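You operate a simulated robot arm through the tools that you are given. There is no shell and no other tool. Be economical: measure what you need, move in short steps, check, and stop when the job is done.

The job below is to be done with a simulated robot arm. You get a single attempt, and the scene is never put back.

Task
Stir the blue drum on HIGH till its clear tube turns dark blue, then switch the stirrer off.
Fine: first park the white hose end in the white holder on the shelf and fit the grey cap in the drum's small bung; the tube is on the drum's side; other caps stay.

Only the result counts: the job must be done as asked and must still hold three seconds after the hand-in. Knocking over, shifting, dropping, spilling or breaking anything else fails it. Lids that push on must go on centred and level and be pressed home; caps that screw on are set level and turned clockwise until they are tight.

Robot
A 6-joint arm with a two-finger parallel gripper, fixed in place. Base frame: the origin is at the foot of the arm, x ahead of it, y to its left, z up. Lengths are in cm, angles in rad, forces in N, time in s.
With the tool pointing down near the work surface it reaches from about 18 to 76 cm from the base axis. Its first joint turns from -2.897 to 2.897 rad. Payload 3.91 kg.
Tool frame: the origin (TCP) lies between the finger pads and is the grasp point; the fingertips stand 3 cm ahead of it; z points along the fingers, y is the line along which they close. Largest opening 11 cm; finger width 2, thickness 1; the body of the gripper, 4.8 by 11.2 cm, starts 5.5 cm behind the TCP.
Orientation is told as [roll, pitch, yaw] about the base's x, y, z axes, in that order, counted from this pose: with the fingers straight down and closing along the base's y, the tool's x points along the base's -x, its y along +y and its z along -z.

Tools
- The arm moves only by the tool apply_moves. Its argument "increments" is a list of rows, each a list of 2 entries, a list of its own where there are three numbers: the shift along the base's x, y, z in cm, then the turn, a rotation vector about the base's x, y, z in rad. In form: [[[tx, ty, tz], [wx, wy, wz]], ...]. A call has 1 to 12 rows; each row is the pose to reach, as a shift and turn from the pose commanded when the call began. "grip" is the gripper command, from -1 (shut) to 1 (fully open), values between in proportion, set as the call begins (left out, the last holds). Rows are played at 5 a second. More than 5 cm and 0.15 rad between two rows, or a gripper value outside its range, and nothing of the call is played. A pose out of reach is approached as far as the arm can. The call stops where the force on the tool passes 50 N (or 10 N more than at its start, if that is more) or the arm is blocked; 0.2 s more then pass. Each finger travels about 4.5 cm/s and halts on what it meets, pressing with about 33 N; the grip force reading is that of the motor and also rises with nothing between the fingers. The clock runs only during rows and for 0.2 s after the last one: add rows that repeat a pose to give the fingers time. It gives the time, the measured TCP pose, the force on the tool (base axes), the opening and the grip force at its end, in the units of the frame above (readings bear some noise).
- Cameras (640 x 400 px; columns grow to the right, rows downward): "scene" is fixed at [22.17, 65.05, 168.02]; the picture's right is [-1.00, -0.00, 0.00], its down [-0.00, 0.90, -0.43] and it looks along [0.00, -0.43, -0.90] (base axes); focal length 267 px, centre (320, 200). "wrist" rides on the gripper at [7.1, 2.2, -10.7] in the tool frame; the picture's right is [-0.29, 0.96, 0.00], its down [-0.76, -0.23, -0.61] and it looks along [-0.58, -0.18, 0.79] (tool axes); focal length 243 px, centre (320, 200). There is no depth. A picture from a camera that has moved, and an enlarged one, comes with that camera's place and axes in the base frame and with its lens.
- grab_frame(camera): a new picture of that camera. No time passes.
- slide_trunk(by): slides the trunk up (or, below 0, down) by that many cm; the arm rides with it, the base frame stays. It gives what a move gives, with no picture.
- close_up(camera, box): a new picture of the part [left, top, right, bottom] of that camera's present view, enlarged. No time passes.
- finish_job(): hands the job in; it is judged then, once.

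Work in short steps. Places have to be worked out from the pictures, the camera data and where the tool is seen: move nearer, look again, correct. Check each grasp and each placing, and mend what went wrong. You have 120 turns and 68 pictures in all, those below and enlarged ones among them. Open the gripper and draw the arm clear of the work before you hand the job in, unless the task says otherwise.

The tools are called after "Call:" as a command line: name --argument value ..., lists and objects as JSON in quotes. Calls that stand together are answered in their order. apply_moves: Moves the arm, as the interface text tells. Its arguments: {"type":"object","properties":{"increments":{"type":"array","items":{"type":"array"}},"grip":{"type":"number"}},"required":["increments"]} The other tools are called the same way: slide_trunk (by) slides the trunk up or down; grab_frame (camera) takes a picture; close_up (camera, box) takes an enlarged picture of a part of a camera's view; finish_job () hands the job in.

At the start:

```text
clock: 0.0
position: [11.98, 30.19, 134.13]
orientation: [-0.001, 0.0, 0.0]
wrist_force: [0.2, -0.4, 0.0]
gripper_width: 11.02
grasp_force: 0.0
trunk travel left (down, up): [-52.5, 6.5]
```

scene: 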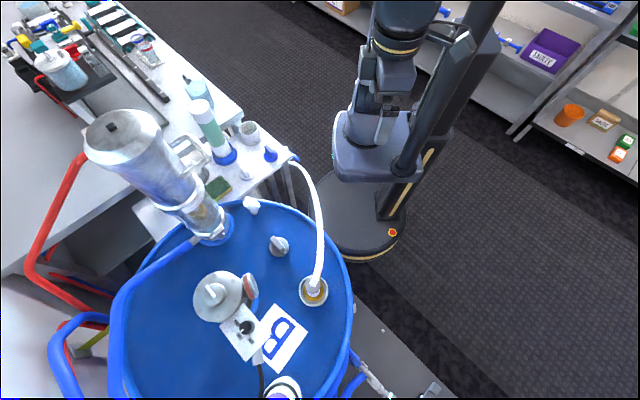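
wrist: 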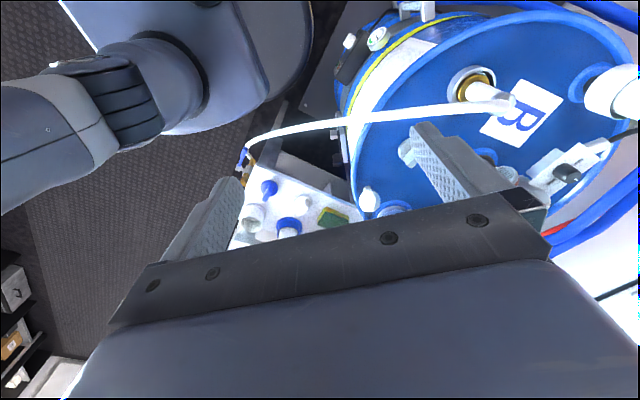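

The scene shows a blue drum with a hose, caps, and a stirrer motor with a control box. I'll enlarge the drum top and the shelf to identify the parts.

Call:
close_up --camera "scene" --box '[180, 220, 360, 400]'

Call:
close_up --camera "scene" --box '[140, 80, 320, 240]'

Call:
close_up --camera "wrist" --box '[330, 0, 640, 220]'

```text
2.22 times, centred on (270, 310) of scene
camera zoom: at [22.17, 65.05, 168.02], right [-1.0, 0.0, 0.0], down [0.0, 0.9, -0.43], along [0.0, -0.43, -0.9], focal length 593 px, centre (431, -44)
```

zoom: 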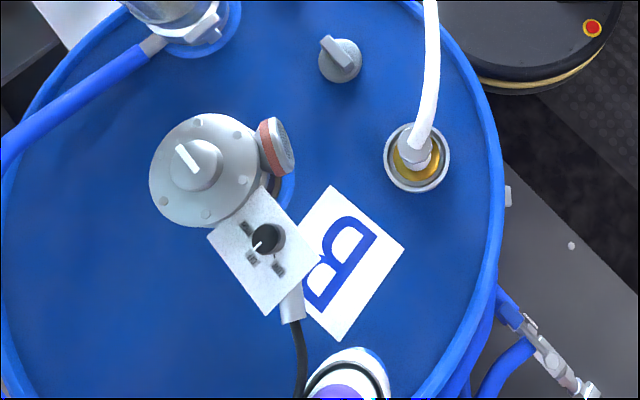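

```text
2.50 times, centred on (230, 160) of scene
camera zoom: at [22.17, 65.05, 168.02], right [-1.0, 0.0, 0.0], down [0.0, 0.9, -0.43], along [0.0, -0.43, -0.9], focal length 667 px, centre (545, 300)
```

zoom: 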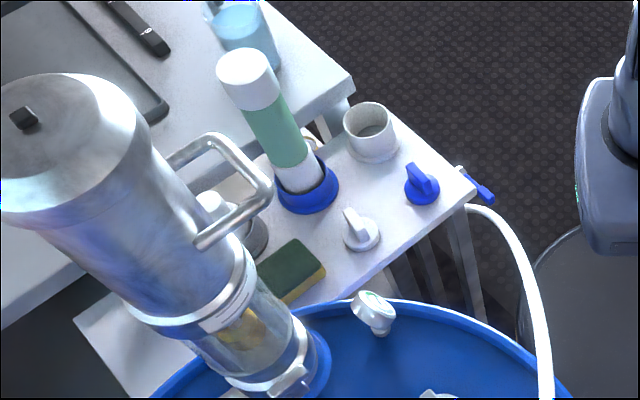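

```text
1.82 times, centred on (485, 110) of wrist
camera zoom: at [4.79, 32.32, 144.91], right [0.29, 0.96, 0.0], down [0.76, -0.23, 0.61], along [0.58, -0.18, -0.79], focal length 441 px, centre (20, 364)
```

zoom: 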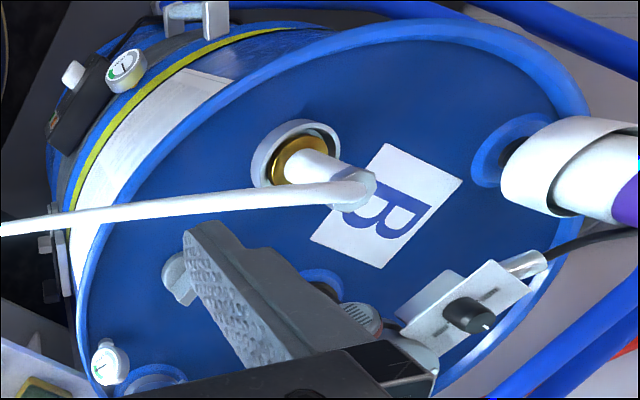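

The drum top seems to be at about z≈92–93, the hose fitting near (24,56), and the grey cap near (34,44). I turn the tool by +90° and come over the drum for a better view.

Call:
apply_moves --increments '[[[1, 1, -1], [0, 0, 0.14]], [[2, 2, -2], [0, 0, 0.28]], [[3, 3, -3], [0, 0, 0.42]], [[4, 4, -4], [0, 0, 0.56]], [[5, 5, -5], [0, 0, 0.7]], [[6, 5.5, -6], [0, 0, 0.84]], [[7, 6, -7], [0, 0, 0.98]], [[8, 6.5, -8], [0, 0, 1.12]], [[9, 7, -9], [0, 0, 1.26]], [[10, 7.5, -10], [0, 0, 1.4]], [[10, 8, -11], [0, 0, 1.54]], [[10, 8, -12], [0, 0, 1.571]]]'

Call:
grab_frame --camera "wrist"

```text
clock: 2.6
position: [21.81, 38.24, 122.11]
orientation: [-0.002, 0.0, 1.573]
wrist_force: [-0.4, -0.2, 0.2]
gripper_width: 11.0
grasp_force: 0.1
trunk travel left (down, up): [-52.5, 6.5]
```

```text
62 pictures are left
camera wrist: at [19.77, 31.04, 132.95], right [-0.96, 0.29, 0.0], down [0.23, 0.76, 0.61], along [0.18, 0.58, -0.79], focal length 243 px, centre (320, 200)
```

wrist: 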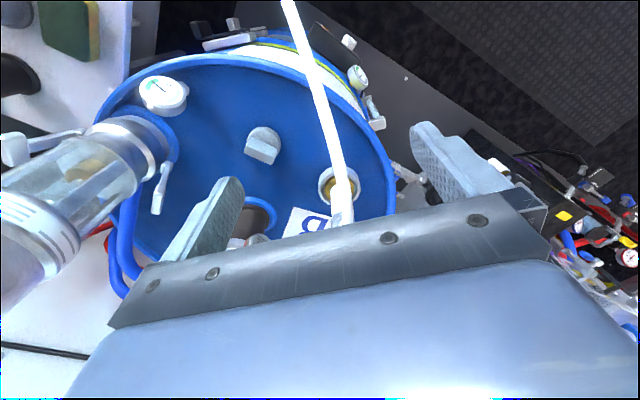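

The view is rotated, with the image bottom being +y. I enlarge it to see the holes and caps on the drum.

Call:
close_up --camera "wrist" --box '[80, 20, 410, 260]'

```text
1.67 times, centred on (245, 140) of wrist
camera zoom: at [19.77, 31.04, 132.95], right [-0.96, 0.29, 0.0], down [0.23, 0.76, 0.61], along [0.18, 0.58, -0.79], focal length 404 px, centre (445, 300)
```

zoom: 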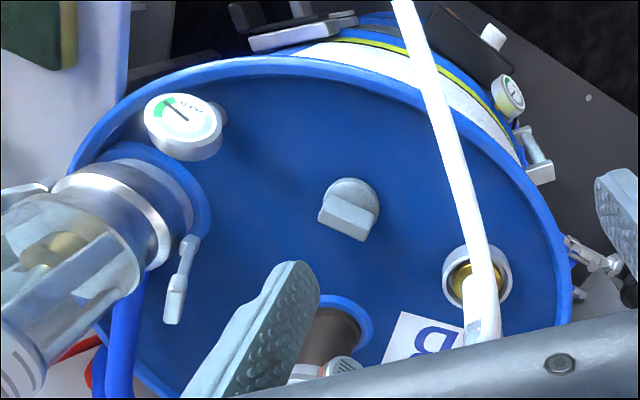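

The hose sits in the brass small bung, the stirrer is in the big bung, and a grey cap lies loose on the drum lid. I take closer looks at the control box and the shelf caps.

Call:
close_up --camera "scene" --box '[215, 295, 285, 345]'

Call:
close_up --camera "scene" --box '[220, 110, 310, 190]'

Call:
close_up --camera "scene" --box '[265, 225, 345, 315]'

```text
8.00 times, centred on (250, 320) of scene
camera zoom: at [22.17, 65.05, 168.02], right [-1.0, 0.0, 0.0], down [0.0, 0.9, -0.43], along [0.0, -0.43, -0.9], focal length 2133 px, centre (880, -760)
```

zoom: 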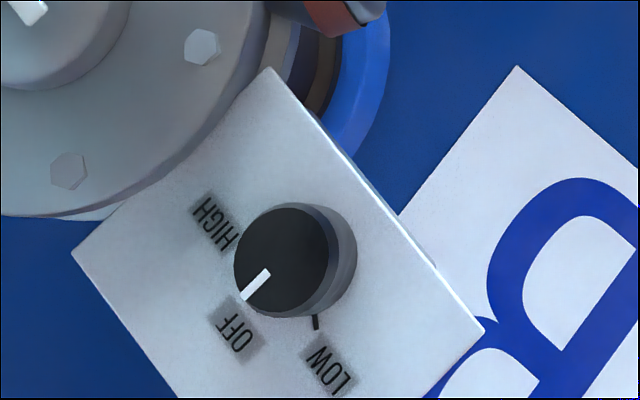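

```text
5.00 times, centred on (265, 150) of scene
camera zoom: at [22.17, 65.05, 168.02], right [-1.0, 0.0, 0.0], down [0.0, 0.9, -0.43], along [0.0, -0.43, -0.9], focal length 1333 px, centre (595, 450)
```

zoom: 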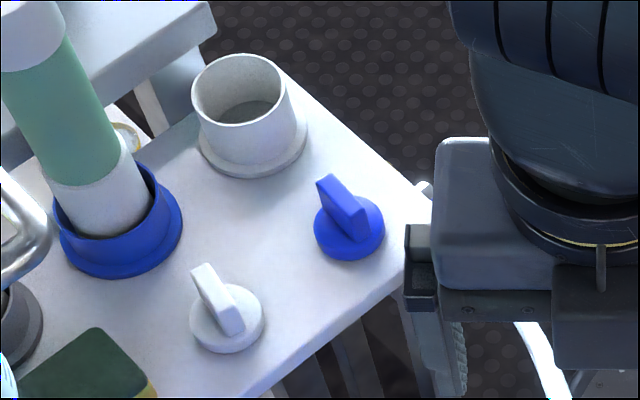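

```text
4.44 times, centred on (305, 270) of scene
camera zoom: at [22.17, 65.05, 168.02], right [-1.0, 0.0, 0.0], down [0.0, 0.9, -0.43], along [0.0, -0.43, -0.9], focal length 1185 px, centre (387, -111)
```

zoom: 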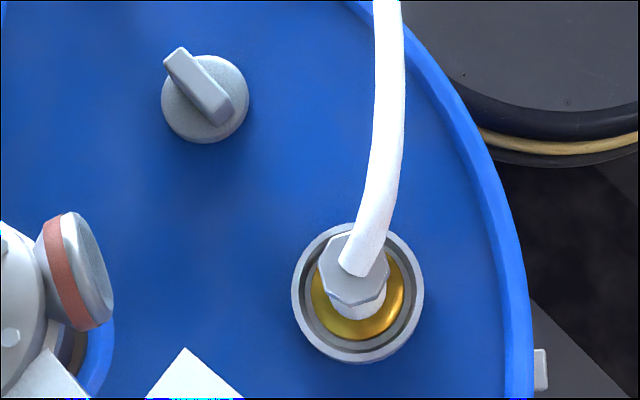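

Judged: ring centre near (23.9, 56.4), fitting nut around z≈103, hose running almost level toward −y at z≈104. I go closer above the hose to confirm the fitting's shape.

Call:
apply_moves --increments '[[[0.7, 3, -3], [0, 0, 0]], [[1.4, 6, -6], [0, 0, 0]], [[2.0, 9, -9], [0, 0, 0]], [[2.2, 11.0, -11.5], [0, 0, 0]]]'

Call:
grab_frame --camera "wrist"

Call:
close_up --camera "scene" --box '[240, 190, 400, 320]'

```text
clock: 3.6
position: [24.1, 49.34, 110.68]
orientation: [0.0, -0.001, 1.572]
wrist_force: [-0.1, -0.6, 0.7]
gripper_width: 11.02
grasp_force: 0.0
trunk travel left (down, up): [-52.5, 6.5]
```

```text
57 pictures are left
camera wrist: at [21.97, 42.11, 121.45], right [-0.96, 0.29, 0.0], down [0.23, 0.76, 0.61], along [0.18, 0.58, -0.79], focal length 243 px, centre (320, 200)
```

wrist: 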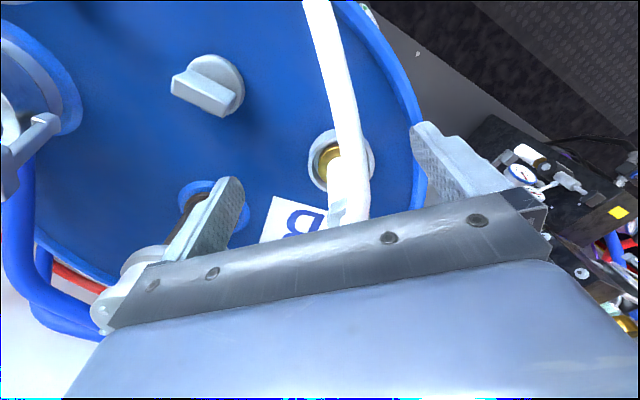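

```text
3.08 times, centred on (320, 255) of scene
camera zoom: at [22.17, 65.05, 168.02], right [-1.0, 0.0, 0.0], down [0.0, 0.9, -0.43], along [0.0, -0.43, -0.9], focal length 821 px, centre (320, 31)
```

zoom: 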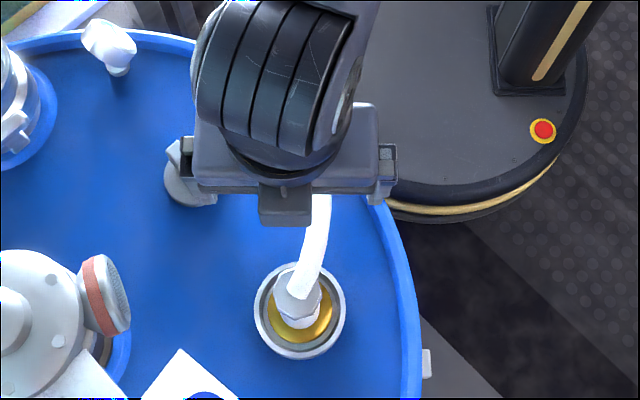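

The ring centre is about (23.8, 56.2, 95.5) and the nut is at z≈103–104 with the hose bending off it towards −y. I move above it and look before lowering.

Call:
apply_moves --increments '[[[-0.2, 3.5, 0], [0, 0, 0]], [[-0.3, 6.8, 0], [0, 0, 0]], [[-0.3, 6.8, -3], [0, 0, 0]], [[-0.3, 6.8, -4.5], [0, 0, 0]]]'

Call:
close_up --camera "scene" --box '[240, 210, 400, 330]'

Call:
grab_frame --camera "wrist"

```text
clock: 4.6
position: [23.69, 55.96, 106.06]
orientation: [0.0, 0.001, 1.571]
wrist_force: [0.6, 0.6, -0.1]
gripper_width: 10.98
grasp_force: 0.1
trunk travel left (down, up): [-52.5, 6.5]
```

```text
3.33 times, centred on (320, 270) of scene
camera zoom: at [22.17, 65.05, 168.02], right [-1.0, 0.0, 0.0], down [0.0, 0.9, -0.43], along [0.0, -0.43, -0.9], focal length 889 px, centre (320, -33)
```

zoom: 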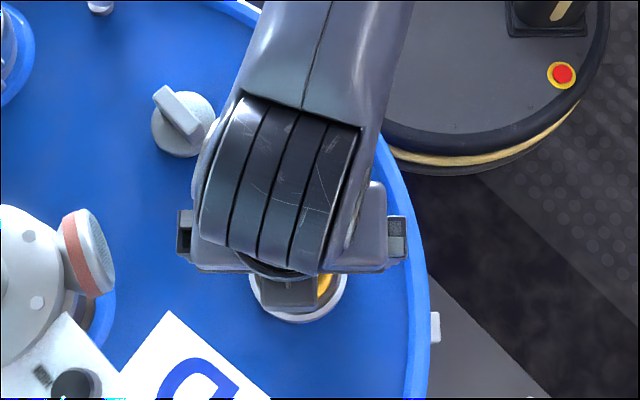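

```text
54 pictures are left
camera wrist: at [21.61, 48.84, 116.81], right [-0.96, 0.29, 0.0], down [0.23, 0.76, 0.61], along [0.18, 0.58, -0.79], focal length 243 px, centre (320, 200)
```

wrist: 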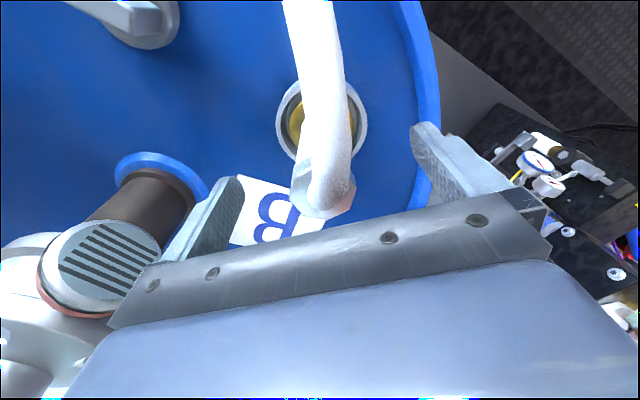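

The nut is centred between the fingers in the view. I lower slowly by 2.5 cm, watching the force, then close.

Call:
apply_moves --increments '[[[0.05, 0.1, -1.0], [0, 0, 0]], [[0.05, 0.1, -2.0], [0, 0, 0]], [[0.05, 0.1, -2.8], [0, 0, 0]]]'

Call:
apply_moves --increments '[[[0, 0, 0], [0, 0, 0]], [[0, 0, 0], [0, 0, 0]], [[0, 0, 0], [0, 0, 0]], [[0, 0, 0], [0, 0, 0]], [[0, 0, 0], [0, 0, 0]]]' --grip -1

Call:
grab_frame --camera "wrist"

```text
clock: 5.4
position: [23.79, 56.13, 103.25]
orientation: [0.001, 0.002, 1.57]
wrist_force: [-0.4, -1.2, 0.5]
gripper_width: 10.97
grasp_force: 0.1
trunk travel left (down, up): [-52.5, 6.5]
```

```text
clock: 6.6
position: [23.71, 56.13, 103.37]
orientation: [-0.002, -0.001, 1.57]
wrist_force: [-0.7, -0.3, 1.4]
gripper_width: 3.65
grasp_force: 33.0
trunk travel left (down, up): [-52.5, 6.5]
```

```text
53 pictures are left
camera wrist: at [21.64, 48.95, 114.12], right [-0.96, 0.29, 0.0], down [0.23, 0.76, 0.61], along [0.18, 0.58, -0.79], focal length 243 px, centre (320, 200)
```

wrist: 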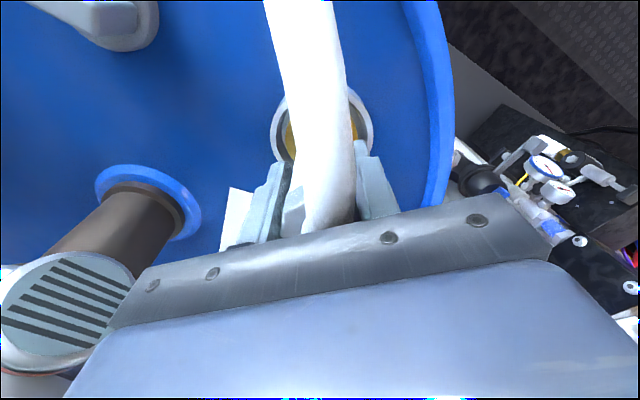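

The nut is held at 3.65 cm wide. I pull straight up 2 cm first and check the force, then more.

Call:
apply_moves --increments '[[[0, 0, 0.7], [0, 0, 0]], [[0, 0, 1.4], [0, 0, 0]], [[0, 0, 2.1], [0, 0, 0]]]'

Call:
apply_moves --increments '[[[0, 0, 1.5], [0, 0, 0]], [[0, 0, 3], [0, 0, 0]], [[0, 0, 5], [0, 0, 0]], [[0, 0, 7], [0, 0, 0]], [[0, 0, 9], [0, 0, 0]]]'

Call:
grab_frame --camera "scene"

Call:
grab_frame --camera "wrist"

```text
clock: 7.4
position: [23.84, 56.02, 105.51]
orientation: [0.002, 0.002, 1.57]
wrist_force: [-0.6, 0.3, -4.2]
gripper_width: 3.63
grasp_force: 33.0
trunk travel left (down, up): [-52.5, 6.5]
```

```text
clock: 8.6
position: [23.91, 56.26, 114.42]
orientation: [0.0, -0.002, 1.571]
wrist_force: [1.4, -0.2, -2.7]
gripper_width: 3.65
grasp_force: 33.2
trunk travel left (down, up): [-52.5, 6.5]
```

```text
52 pictures are left
```

scene: 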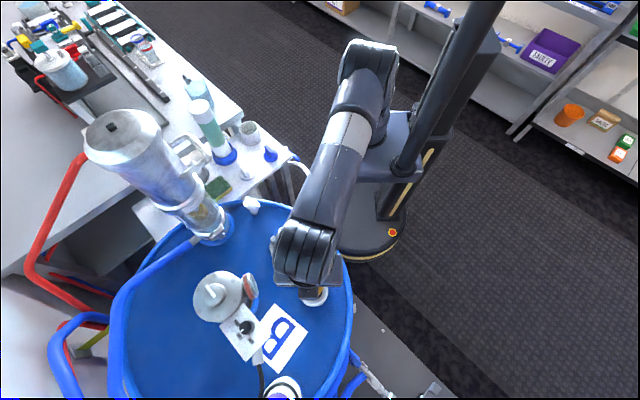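

```text
51 pictures are left
camera wrist: at [21.74, 48.95, 125.24], right [-0.96, 0.29, 0.0], down [0.23, 0.76, 0.61], along [0.18, 0.58, -0.79], focal length 243 px, centre (320, 200)
```

wrist: 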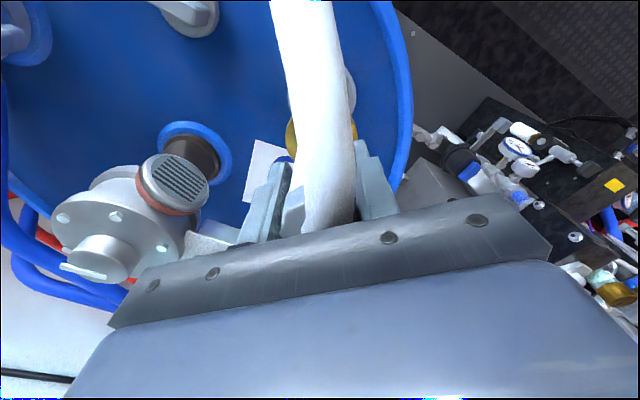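

The brass collar seems to come along with the hose end. I lift another 6 cm and look at the underside.

Call:
apply_moves --increments '[[[0, 0, 2], [0, 0, 0]], [[0, 0, 4], [0, 0, 0]], [[0, 0, 6], [0, 0, 0]]]'

Call:
close_up --camera "scene" --box '[240, 210, 400, 330]'

Call:
close_up --camera "wrist" --box '[220, 0, 440, 250]'

```text
clock: 9.4
position: [23.94, 56.06, 120.52]
orientation: [0.001, 0.001, 1.57]
wrist_force: [-0.8, 0.3, -2.9]
gripper_width: 3.62
grasp_force: 32.9
trunk travel left (down, up): [-52.5, 6.5]
```

```text
3.33 times, centred on (320, 270) of scene
camera zoom: at [22.17, 65.05, 168.02], right [-1.0, 0.0, 0.0], down [0.0, 0.9, -0.43], along [0.0, -0.43, -0.9], focal length 889 px, centre (320, -33)
```

zoom: 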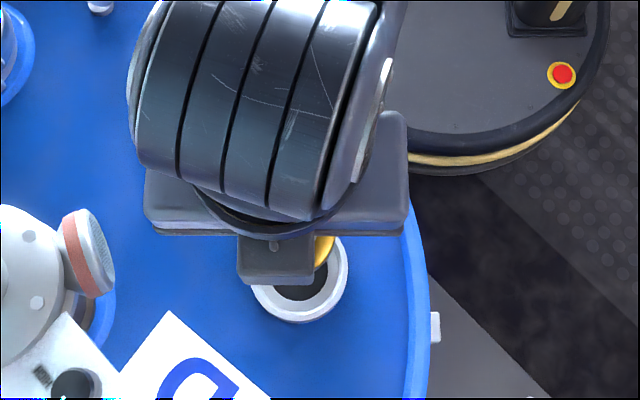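

```text
1.60 times, centred on (330, 125) of wrist
camera zoom: at [21.7, 48.9, 131.25], right [-0.96, 0.29, 0.0], down [0.23, 0.76, 0.61], along [0.18, 0.58, -0.79], focal length 388 px, centre (304, 320)
```

zoom: 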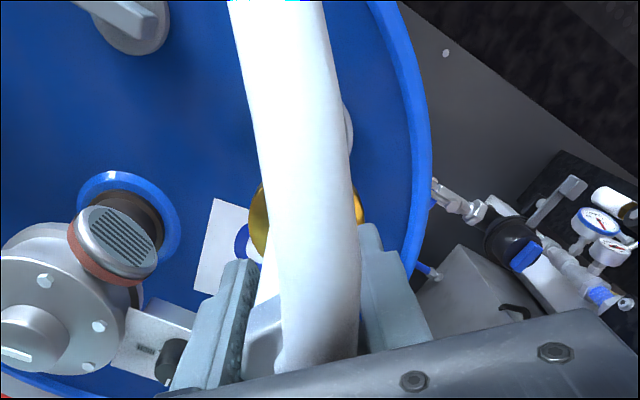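

The bung is now an open hole and the hose end with its brass collar is free. I carry it toward the shelf holder (about (49, −3), rim z≈89), turning the yaw back gradually so the hose leaves toward −x.

Call:
apply_moves --increments '[[[1, -4, 0], [0, 0, -0.1]], [[2, -8, 0], [0, 0, -0.2]], [[3, -12, 0], [0, 0, -0.3]], [[4, -16, 0], [0, 0, -0.4]], [[5.2, -20, 0], [0, 0, -0.5]], [[6.5, -24, 0], [0, 0, -0.6]], [[8, -28, 0], [0, 0, -0.7]], [[10, -32, 0], [0, 0, -0.8]], [[12, -36, 0], [0, 0, -0.9]]]'

Call:
grab_frame --camera "scene"

```text
clock: 11.4
position: [35.88, 20.08, 120.34]
orientation: [-0.001, 0.0, 0.668]
wrist_force: [-0.6, -0.2, -3.2]
gripper_width: 3.62
grasp_force: 32.7
trunk travel left (down, up): [-52.5, 6.5]
```

```text
48 pictures are left
```

scene: 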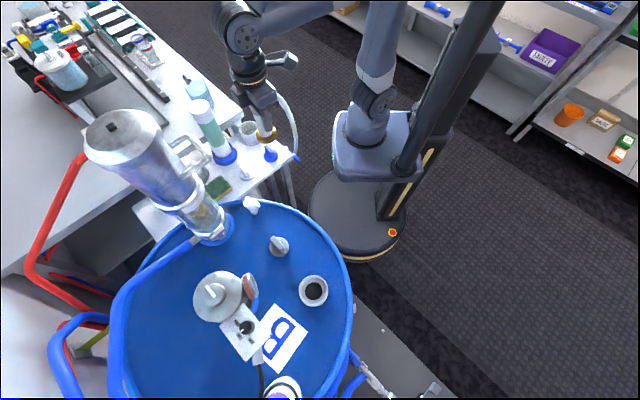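

The hose end hangs cleanly over the shelf. I continue to above the holder.

Call:
apply_moves --increments '[[[2, -3.5, 0], [0, 0, -0.1]], [[4, -7, 0], [0, 0, -0.2]], [[6, -11, 0], [0, 0, -0.3]], [[8.5, -15, -1], [0, 0, -0.4]], [[11, -19, -2], [0, 0, -0.5]], [[13.1, -22.8, -3], [0, 0, -0.6]]]'

Call:
close_up --camera "scene" --box '[170, 60, 330, 200]'

Call:
grab_frame --camera "wrist"

```text
clock: 12.8
position: [48.98, -2.79, 117.42]
orientation: [-0.001, 0.001, 0.071]
wrist_force: [0.8, -0.5, -2.7]
gripper_width: 3.62
grasp_force: 33.3
trunk travel left (down, up): [-52.5, 6.5]
```

```text
2.86 times, centred on (250, 130) of scene
camera zoom: at [22.17, 65.05, 168.02], right [-1.0, 0.0, 0.0], down [0.0, 0.9, -0.43], along [0.0, -0.43, -0.9], focal length 762 px, centre (520, 400)
```

zoom: 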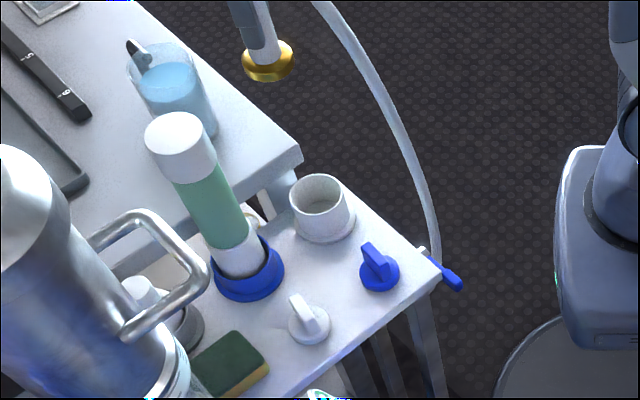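

```text
46 pictures are left
camera wrist: at [41.74, -1.2, 128.09], right [0.22, 0.97, 0.0], down [0.77, -0.18, 0.61], along [0.59, -0.14, -0.79], focal length 243 px, centre (320, 200)
```

wrist: 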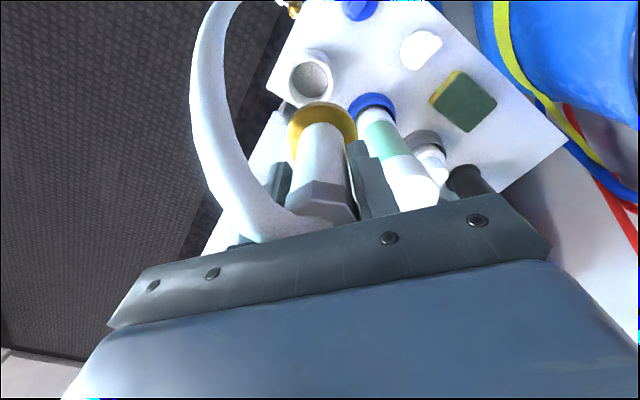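

From both cameras the holder is at about (49.4, −4.1), rim z≈87, and the brass bottom is ~8.3 cm below the TCP. I align and lower to just above the rim.

Call:
apply_moves --increments '[[[0.4, -1.3, -4], [0, 0, 0]], [[0.4, -1.3, -8], [0, 0, 0]], [[0.4, -1.3, -12], [0, 0, 0]], [[0.4, -1.3, -16], [0, 0, 0]], [[0.4, -1.3, -19.5], [0, 0, 0]]]'

Call:
close_up --camera "scene" --box '[200, 80, 300, 160]'

Call:
close_up --camera "wrist" --box '[220, 50, 460, 230]'

```text
clock: 14.0
position: [49.2, -3.97, 97.91]
orientation: [0.0, -0.001, 0.071]
wrist_force: [-0.1, -0.3, -2.4]
gripper_width: 3.62
grasp_force: 32.9
trunk travel left (down, up): [-52.5, 6.5]
```

```text
5.00 times, centred on (250, 120) of scene
camera zoom: at [22.17, 65.05, 168.02], right [-1.0, 0.0, 0.0], down [0.0, 0.9, -0.43], along [0.0, -0.43, -0.9], focal length 1333 px, centre (670, 600)
```

zoom: 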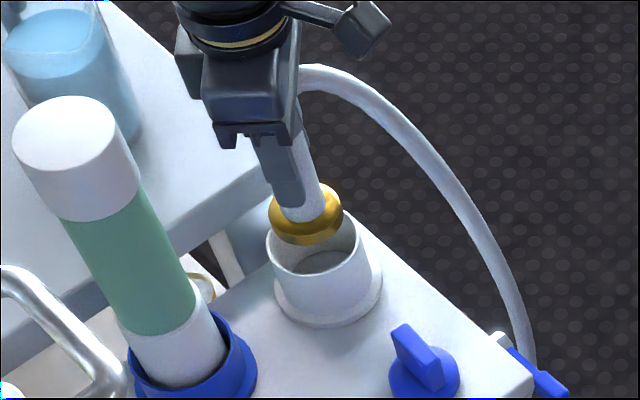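

```text
2.22 times, centred on (340, 140) of wrist
camera zoom: at [42.0, -2.38, 108.64], right [0.22, 0.98, 0.0], down [0.77, -0.18, 0.61], along [0.59, -0.13, -0.79], focal length 539 px, centre (276, 333)
```

zoom: 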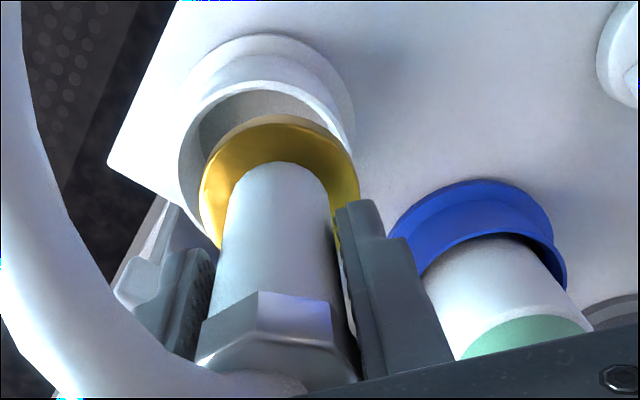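

Alignment is close; the wrist view suggests about 0.4 cm more toward −y. I shift, lower 1 cm and zoom in again.

Call:
apply_moves --increments '[[[0.1, -0.4, 0], [0, 0, 0]], [[0.15, -0.4, -1.2], [0, 0, 0]]]'

Call:
close_up --camera "scene" --box '[230, 105, 280, 145]'

Call:
close_up --camera "wrist" --box '[220, 50, 460, 230]'

```text
clock: 14.6
position: [49.45, -4.41, 96.82]
orientation: [0.0, 0.001, 0.07]
wrist_force: [-0.3, -0.9, -2.5]
gripper_width: 3.63
grasp_force: 33.1
trunk travel left (down, up): [-52.5, 6.5]
```

```text
10.00 times, centred on (255, 125) of scene
camera zoom: at [22.17, 65.05, 168.02], right [-1.0, 0.0, 0.0], down [0.0, 0.9, -0.43], along [0.0, -0.43, -0.9], focal length 2667 px, centre (970, 950)
```

zoom: 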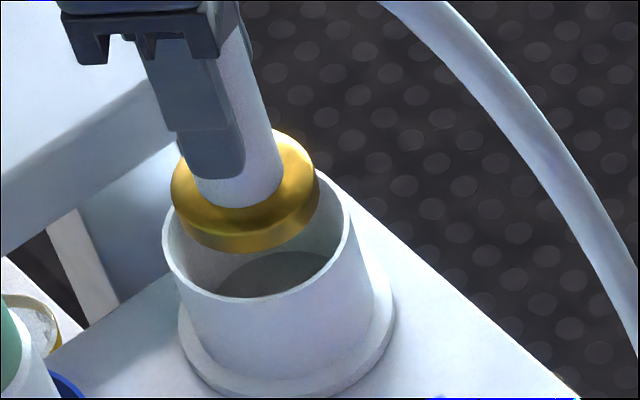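

```text
2.22 times, centred on (340, 140) of wrist
camera zoom: at [42.2, -2.79, 107.51], right [0.22, 0.98, 0.0], down [0.77, -0.18, 0.61], along [0.59, -0.13, -0.79], focal length 539 px, centre (276, 333)
```

zoom: 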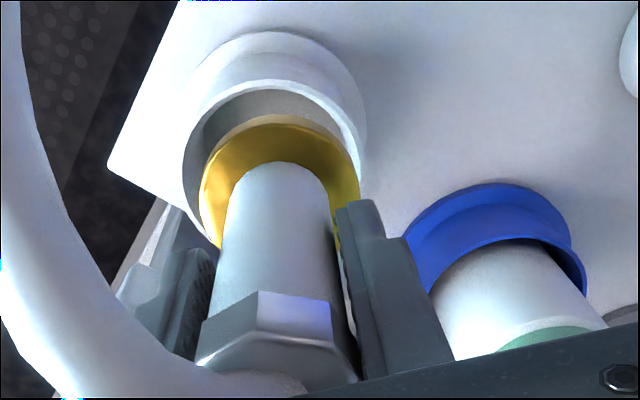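

The collar is about 1.5 cm above the rim and centred within ~0.2 cm. I make a small correction and lower it in.

Call:
apply_moves --increments '[[[-0.15, -0.1, 0], [0, 0, 0]], [[-0.15, -0.1, -0.8], [0, 0, 0]], [[-0.15, -0.1, -1.6], [0, 0, 0]], [[-0.15, -0.1, -2.4], [0, 0, 0]], [[-0.15, -0.1, -3.2], [0, 0, 0]]]'

Call:
close_up --camera "scene" --box '[230, 105, 280, 145]'

```text
clock: 15.8
position: [49.4, -4.52, 93.51]
orientation: [0.0, 0.0, 0.069]
wrist_force: [1.5, -0.3, -4.5]
gripper_width: 3.63
grasp_force: 33.0
trunk travel left (down, up): [-52.5, 6.5]
```

```text
10.00 times, centred on (255, 125) of scene
camera zoom: at [22.17, 65.05, 168.02], right [-1.0, 0.0, 0.0], down [0.0, 0.9, -0.43], along [0.0, -0.43, -0.9], focal length 2667 px, centre (970, 950)
```

zoom: 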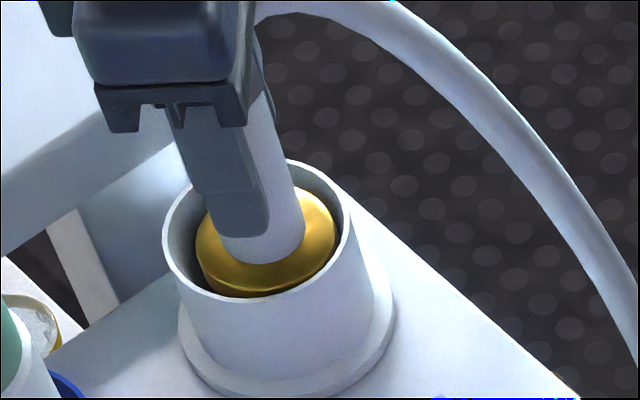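

The collar is inside the holder. I lower in small steps until it touches bottom.

Call:
apply_moves --increments '[[[0.05, 0, -0.5], [0, 0, 0]], [[0.05, 0, -1.0], [0, 0, 0]], [[0.05, 0, -1.5], [0, 0, 0]]]'

```text
clock: 16.6
position: [49.33, -4.57, 91.93]
orientation: [0.0, 0.001, 0.071]
wrist_force: [1.0, -0.4, -2.4]
gripper_width: 3.62
grasp_force: 33.1
trunk travel left (down, up): [-52.5, 6.5]
```

Call:
apply_moves --increments '[[[0, 0, -0.3], [0, 0, 0]], [[0, 0, -0.6], [0, 0, 0]], [[0, 0, -0.9], [0, 0, 0]], [[0, 0, -1.2], [0, 0, 0]]]'

Call:
close_up --camera "scene" --box '[230, 105, 280, 145]'

```text
clock: 17.6
position: [49.45, -4.6, 90.89]
orientation: [-0.001, 0.0, 0.069]
wrist_force: [-0.1, 0.4, -1.8]
gripper_width: 3.61
grasp_force: 33.2
trunk travel left (down, up): [-52.5, 6.5]
```

```text
10.00 times, centred on (255, 125) of scene
camera zoom: at [22.17, 65.05, 168.02], right [-1.0, 0.0, 0.0], down [0.0, 0.9, -0.43], along [0.0, -0.43, -0.9], focal length 2667 px, centre (970, 950)
```

zoom: 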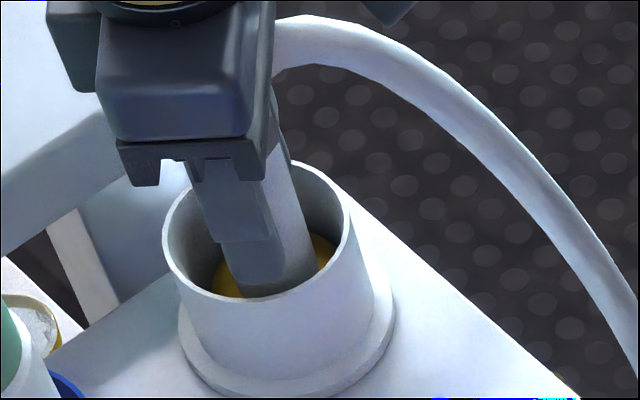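

It's still hanging freely, fingertips near rim height. I lower further in small steps.

Call:
apply_moves --increments '[[[0, 0, -0.2], [0, 0, 0]], [[0, 0, -0.4], [0, 0, 0]], [[0, 0, -0.6], [0, 0, 0]], [[0, 0, -0.8], [0, 0, 0]]]'

```text
clock: 18.6
position: [49.48, -4.49, 90.13]
orientation: [-0.002, -0.004, 0.068]
wrist_force: [2.0, -5.8, 24.2]
gripper_width: 3.62
grasp_force: 33.4
trunk travel left (down, up): [-52.5, 6.5]
```

Bottomed out (24 N). I ease up a touch, open only slightly so the fingers don't push the holder's wall, then rise.

Call:
apply_moves --increments '[[[0, 0, 0.15], [0, 0, 0]], [[0, 0, 0.2], [0, 0, 0]]]'

Call:
apply_moves --increments '[[[0, 0, 0], [0, 0, 0]], [[0, 0, 0.0], [0, 0, 0]], [[0, 0, 0.0], [0, 0, 0]]]' --grip -0.24

Call:
close_up --camera "scene" --box '[220, 75, 310, 155]'

```text
clock: 19.2
position: [49.42, -4.57, 90.11]
orientation: [0.001, -0.002, 0.069]
wrist_force: [8.7, -9.3, 12.5]
gripper_width: 3.62
grasp_force: 32.9
trunk travel left (down, up): [-52.5, 6.5]
```

```text
clock: 20.0
position: [49.53, -4.53, 90.19]
orientation: [0.002, 0.0, 0.07]
wrist_force: [11.1, -12.5, 8.0]
gripper_width: 3.66
grasp_force: 0.1
trunk travel left (down, up): [-52.5, 6.5]
```

```text
5.00 times, centred on (265, 115) of scene
camera zoom: at [22.17, 65.05, 168.02], right [-1.0, 0.0, 0.0], down [0.0, 0.9, -0.43], along [0.0, -0.43, -0.9], focal length 1333 px, centre (595, 625)
```

zoom: 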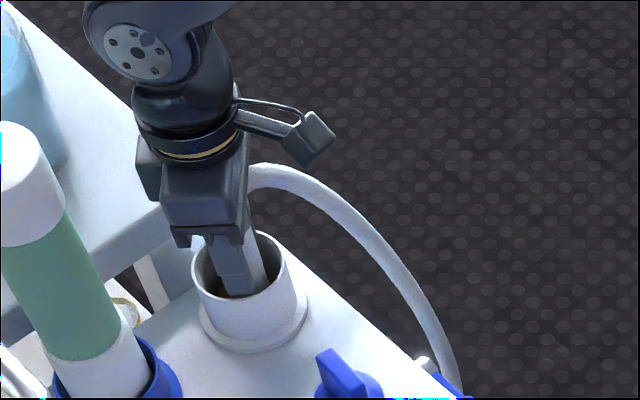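

Sideways forces of ~12 N show something is braced against the wall; the grip is nearly released. I rise a little and watch whether the force relaxes.

Call:
apply_moves --increments '[[[0, 0, 0.3], [0, 0, 0]], [[0, 0, 0.6], [0, 0, 0]], [[0, 0, 0.6], [0, 0, 0]]]'

Call:
close_up --camera "wrist" --box '[180, 50, 460, 230]'

```text
clock: 20.8
position: [49.42, -4.33, 90.66]
orientation: [-0.001, 0.003, 0.071]
wrist_force: [0.7, -0.9, 0.0]
gripper_width: 4.19
grasp_force: 0.0
trunk travel left (down, up): [-52.5, 6.5]
```

```text
2.22 times, centred on (320, 140) of wrist
camera zoom: at [42.11, -2.84, 101.59], right [0.22, 0.98, 0.0], down [0.78, -0.18, 0.61], along [0.59, -0.13, -0.8], focal length 539 px, centre (320, 333)
```

zoom: 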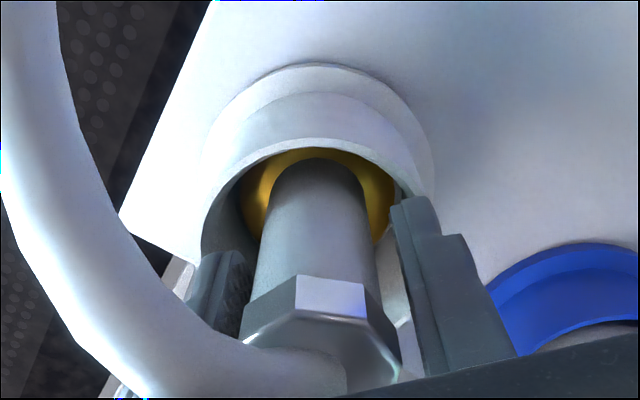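

Released, forces are zero. I rise 1.5 cm, open wider and go straight up.

Call:
apply_moves --increments '[[[0, 0, 0.8], [0, 0, 0]], [[0, 0, 1.6], [0, 0, 0]]]'

Call:
apply_moves --increments '[[[0, 0, 0], [0, 0, 0]], [[0, 0, 0.5], [0, 0, 0]], [[0, 0, 1.5], [0, 0, 0]], [[0, 0, 3], [0, 0, 0]], [[0, 0, 6], [0, 0, 0]], [[0, 0, 10], [0, 0, 0]], [[0, 0, 14], [0, 0, 0]], [[0, 0, 18], [0, 0, 0]], [[0, 0, 22], [0, 0, 0]]]' --grip 0.2

Call:
grab_frame --camera "scene"

```text
clock: 21.4
position: [49.46, -4.44, 92.41]
orientation: [0.0, 0.001, 0.07]
wrist_force: [0.4, -0.7, 0.0]
gripper_width: 4.19
grasp_force: 0.0
trunk travel left (down, up): [-52.5, 6.5]
```

```text
clock: 23.4
position: [49.35, -4.54, 114.56]
orientation: [0.001, 0.001, 0.071]
wrist_force: [0.2, 0.1, -0.1]
gripper_width: 6.61
grasp_force: 0.0
trunk travel left (down, up): [-52.5, 6.5]
```

```text
37 pictures are left
```

scene: 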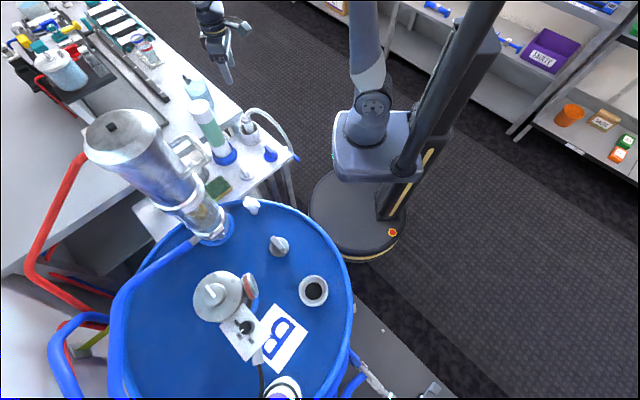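

The hose is parked upright in the holder. Next I go over the drum's loose grey cap (about (34, 44.7, 95)) and turn the tool to look at it.

Call:
apply_moves --increments '[[[-2, 3.5, 2], [0, 0, 0.13]], [[-4, 7, 3], [0, 0, 0.26]], [[-6, 11, 3], [0, 0, 0.4]], [[-8, 15, 3], [0, 0, 0.54]], [[-10, 19, 3], [0, 0, 0.68]], [[-11.5, 23, 3], [0, 0, 0.82]], [[-13, 27, 3], [0, 0, 0.96]], [[-14, 31, 2], [0, 0, 1.1]], [[-15, 35, 1], [0, 0, 1.24]], [[-15.5, 39, 0], [0, 0, 1.38]], [[-15.5, 42, -1], [0, 0, 1.5]]]'

Call:
grab_frame --camera "wrist"

```text
clock: 25.8
position: [33.92, 37.55, 113.37]
orientation: [0.001, 0.001, 1.572]
wrist_force: [-0.8, -0.7, 0.4]
gripper_width: 6.59
grasp_force: 0.0
trunk travel left (down, up): [-52.5, 6.5]
```

```text
36 pictures are left
camera wrist: at [31.76, 30.42, 124.15], right [-0.96, 0.29, 0.0], down [0.23, 0.76, 0.61], along [0.18, 0.58, -0.79], focal length 243 px, centre (320, 200)
```

wrist: 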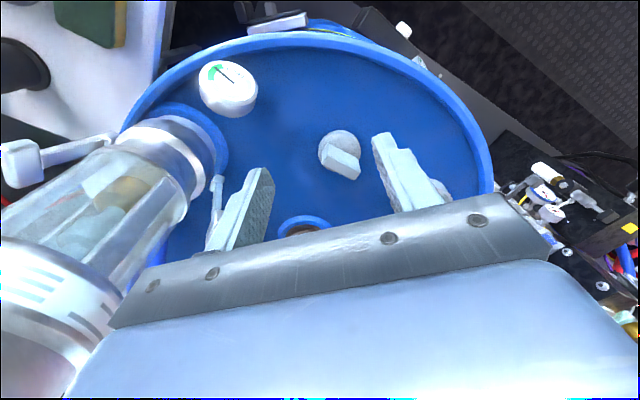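

Call:
close_up --camera "wrist" --box '[300, 115, 380, 195]'

Call:
close_up --camera "scene" --box '[258, 226, 338, 306]'

```text
5.00 times, centred on (340, 155) of wrist
camera zoom: at [31.76, 30.42, 124.15], right [-0.96, 0.29, 0.0], down [0.23, 0.76, 0.61], along [0.18, 0.58, -0.79], focal length 1213 px, centre (220, 425)
```

zoom: 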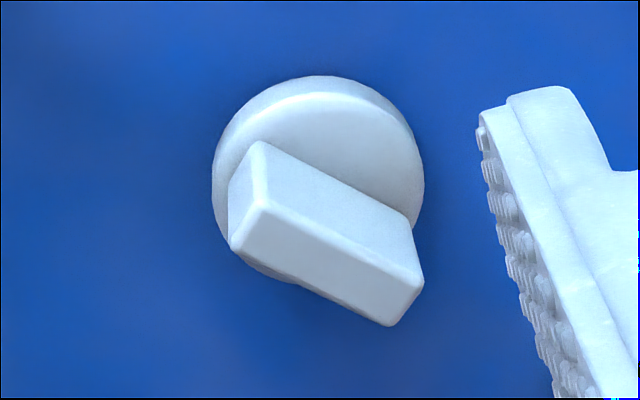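

```text
5.00 times, centred on (298, 266) of scene
camera zoom: at [22.17, 65.05, 168.02], right [-1.0, 0.0, 0.0], down [0.0, 0.9, -0.43], along [0.0, -0.43, -0.9], focal length 1333 px, centre (430, -130)
```

zoom: 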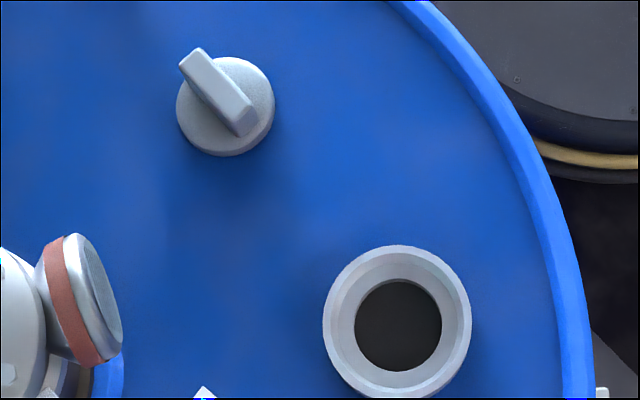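

The cap handle is at (33.6, 45.0), top z≈98.9, running at about 134° in the base plane, so I need yaw ≈2.34 to leave room for clockwise turning. I rotate and move above it.

Call:
apply_moves --increments '[[[0, 1.5, -1], [0, 0, 0.13]], [[0, 3, -2], [0, 0, 0.26]], [[-0.1, 5, -3], [0, 0, 0.39]], [[-0.2, 6.5, -4], [0, 0, 0.52]], [[-0.3, 7.4, -5.5], [0, 0, 0.65]], [[-0.3, 7.45, -7], [0, 0, 0.77]], [[-0.3, 7.45, -9], [0, 0, 0.77]]]'

Call:
close_up --camera "wrist" --box '[180, 30, 460, 230]'

Call:
close_up --camera "scene" --box '[230, 200, 350, 290]'

```text
clock: 27.4
position: [33.57, 44.96, 104.33]
orientation: [0.0, 0.0, 2.342]
wrist_force: [0.1, 0.6, -0.2]
gripper_width: 6.63
grasp_force: 0.0
trunk travel left (down, up): [-52.5, 6.5]
```

```text
2.00 times, centred on (320, 130) of wrist
camera zoom: at [37.02, 38.26, 115.19], right [-0.89, -0.46, 0.0], down [-0.36, 0.71, 0.61], along [-0.28, 0.54, -0.79], focal length 485 px, centre (320, 340)
```

zoom: 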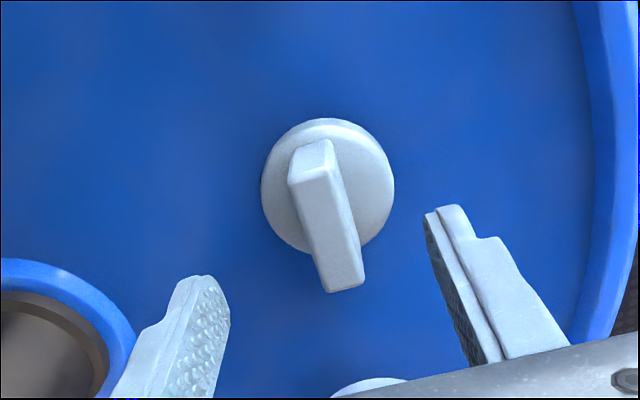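

```text
4.44 times, centred on (290, 245) of scene
camera zoom: at [22.17, 65.05, 168.02], right [-1.0, 0.0, 0.0], down [0.0, 0.9, -0.43], along [0.0, -0.43, -0.9], focal length 1185 px, centre (453, 0)
```

zoom: 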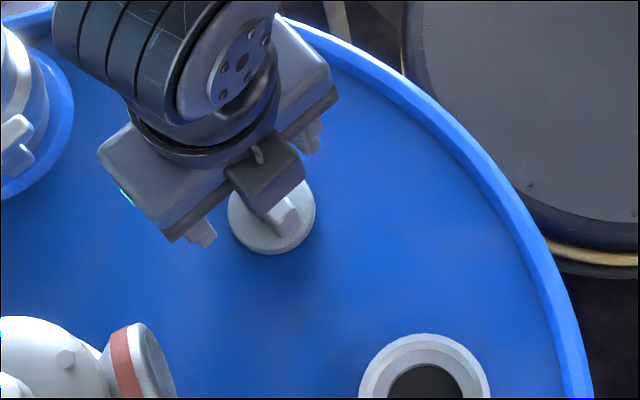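

The handle is between the fingers. I lower so the tips stop just above the disc, then close.

Call:
apply_moves --increments '[[[-0.05, -0.05, -2], [0, 0, 0]], [[-0.05, -0.05, -4], [0, 0, 0]], [[-0.05, -0.05, -5.6], [0, 0, 0]]]'

Call:
close_up --camera "wrist" --box '[180, 30, 460, 230]'

```text
clock: 28.2
position: [33.56, 44.98, 98.77]
orientation: [-0.001, 0.0, 2.34]
wrist_force: [-0.6, -0.5, -0.9]
gripper_width: 6.62
grasp_force: 0.0
trunk travel left (down, up): [-52.5, 6.5]
```

```text
2.00 times, centred on (320, 130) of wrist
camera zoom: at [36.99, 38.26, 109.6], right [-0.89, -0.46, 0.0], down [-0.36, 0.71, 0.61], along [-0.28, 0.54, -0.79], focal length 485 px, centre (320, 340)
```

zoom: 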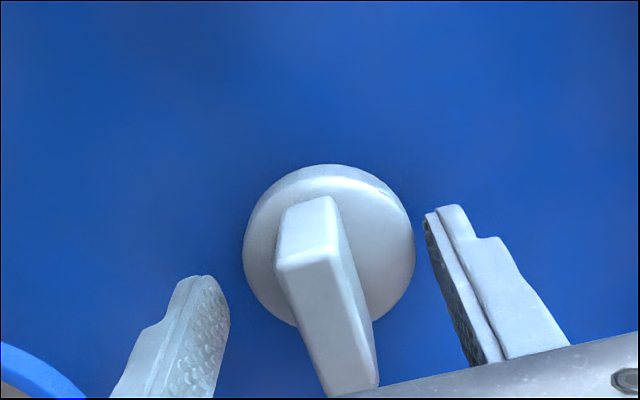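

The fingers straddle the handle, tips clear of the disc. Closing now.

Call:
apply_moves --increments '[[[0, 0, 0], [0, 0, 0]], [[0, 0, 0], [0, 0, 0]], [[0, 0, 0], [0, 0, 0]], [[0, 0, 0], [0, 0, 0]]]' --grip -1

Call:
apply_moves --increments '[[[0, 0, 1], [0, 0, 0]], [[0, 0, 2.5], [0, 0, 0]], [[0, 0, 5], [0, 0, 0]], [[0, 0, 7], [0, 0, 0]]]'

Call:
close_up --camera "wrist" --box '[180, 30, 460, 230]'

Call:
close_up --camera "scene" --box '[230, 200, 350, 290]'

```text
clock: 29.2
position: [33.71, 45.02, 98.81]
orientation: [0.0, 0.0, 2.341]
wrist_force: [0.3, -0.9, 0.0]
gripper_width: 5.18
grasp_force: 33.3
trunk travel left (down, up): [-52.5, 6.5]
```

```text
clock: 30.2
position: [33.6, 44.93, 105.81]
orientation: [0.0, 0.001, 2.339]
wrist_force: [0.0, -0.3, -1.1]
gripper_width: 5.21
grasp_force: 32.7
trunk travel left (down, up): [-52.5, 6.5]
```

```text
2.00 times, centred on (320, 130) of wrist
camera zoom: at [37.03, 38.2, 116.63], right [-0.89, -0.46, 0.0], down [-0.36, 0.71, 0.61], along [-0.28, 0.54, -0.79], focal length 485 px, centre (320, 340)
```

zoom: 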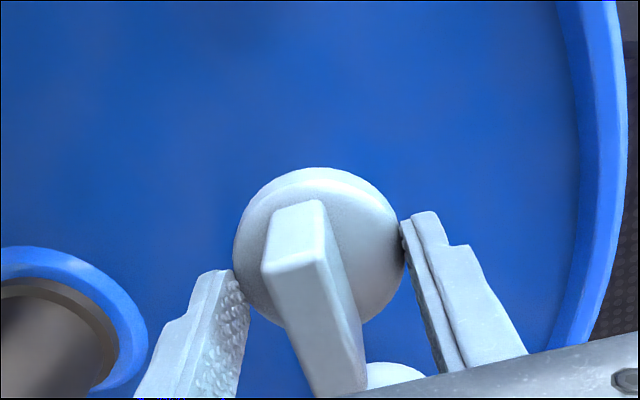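

```text
4.44 times, centred on (290, 245) of scene
camera zoom: at [22.17, 65.05, 168.02], right [-1.0, 0.0, 0.0], down [0.0, 0.9, -0.43], along [0.0, -0.43, -0.9], focal length 1185 px, centre (453, 0)
```

zoom: 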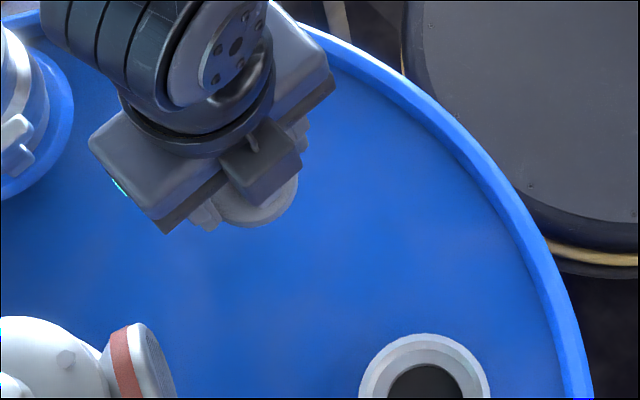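

The fingertips caught the 5.2 cm disc rather than the handle, so the disc is thicker than judged. I set it back down, release and regrip higher on the handle.

Call:
apply_moves --increments '[[[0, 0, -2.5], [0, 0, 0]], [[0, 0, -5], [0, 0, 0]], [[0, 0, -6.5], [0, 0, 0]], [[0, 0, -7], [0, 0, 0]]]'

Call:
apply_moves --increments '[[[0, 0, 0], [0, 0, 0]], [[0, 0, 0], [0, 0, 0]], [[0, 0, 0.6], [0, 0, 0]], [[0, 0, 1.2], [0, 0, 0]], [[0, 0, 1.3], [0, 0, 0]]]' --grip 0.2

Call:
apply_moves --increments '[[[0, 0, 0], [0, 0, 0]], [[0, 0, 0], [0, 0, 0]], [[0, 0, 0], [0, 0, 0]], [[0, 0, 0], [0, 0, 0]], [[0, 0, 0], [0, 0, 0]]]' --grip -1

Call:
close_up --camera "wrist" --box '[180, 30, 460, 230]'

```text
clock: 31.2
position: [33.58, 44.97, 98.86]
orientation: [-0.001, 0.0, 2.339]
wrist_force: [-0.5, 0.1, 0.8]
gripper_width: 5.21
grasp_force: 32.7
trunk travel left (down, up): [-52.5, 6.5]
```

```text
clock: 32.4
position: [33.65, 44.97, 100.14]
orientation: [0.0, -0.002, 2.339]
wrist_force: [-0.4, 1.2, -0.2]
gripper_width: 6.6
grasp_force: 0.0
trunk travel left (down, up): [-52.5, 6.5]
```

```text
clock: 33.6
position: [33.61, 44.87, 100.24]
orientation: [0.001, 0.001, 2.337]
wrist_force: [0.0, -1.0, 0.4]
gripper_width: 1.55
grasp_force: 32.9
trunk travel left (down, up): [-52.5, 6.5]
```

```text
2.00 times, centred on (320, 130) of wrist
camera zoom: at [36.99, 38.22, 110.93], right [-0.89, -0.46, 0.0], down [-0.36, 0.71, 0.61], along [-0.28, 0.54, -0.79], focal length 485 px, centre (320, 340)
```

zoom: 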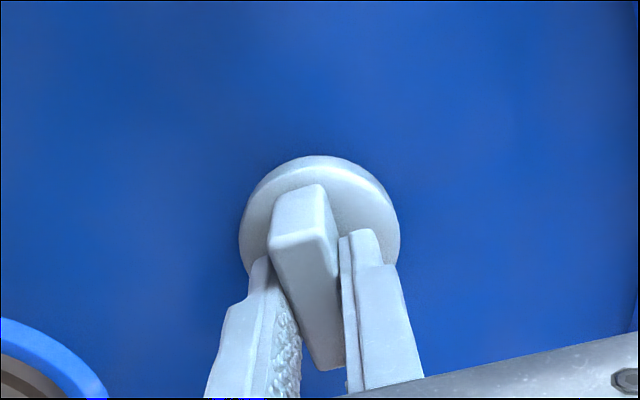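

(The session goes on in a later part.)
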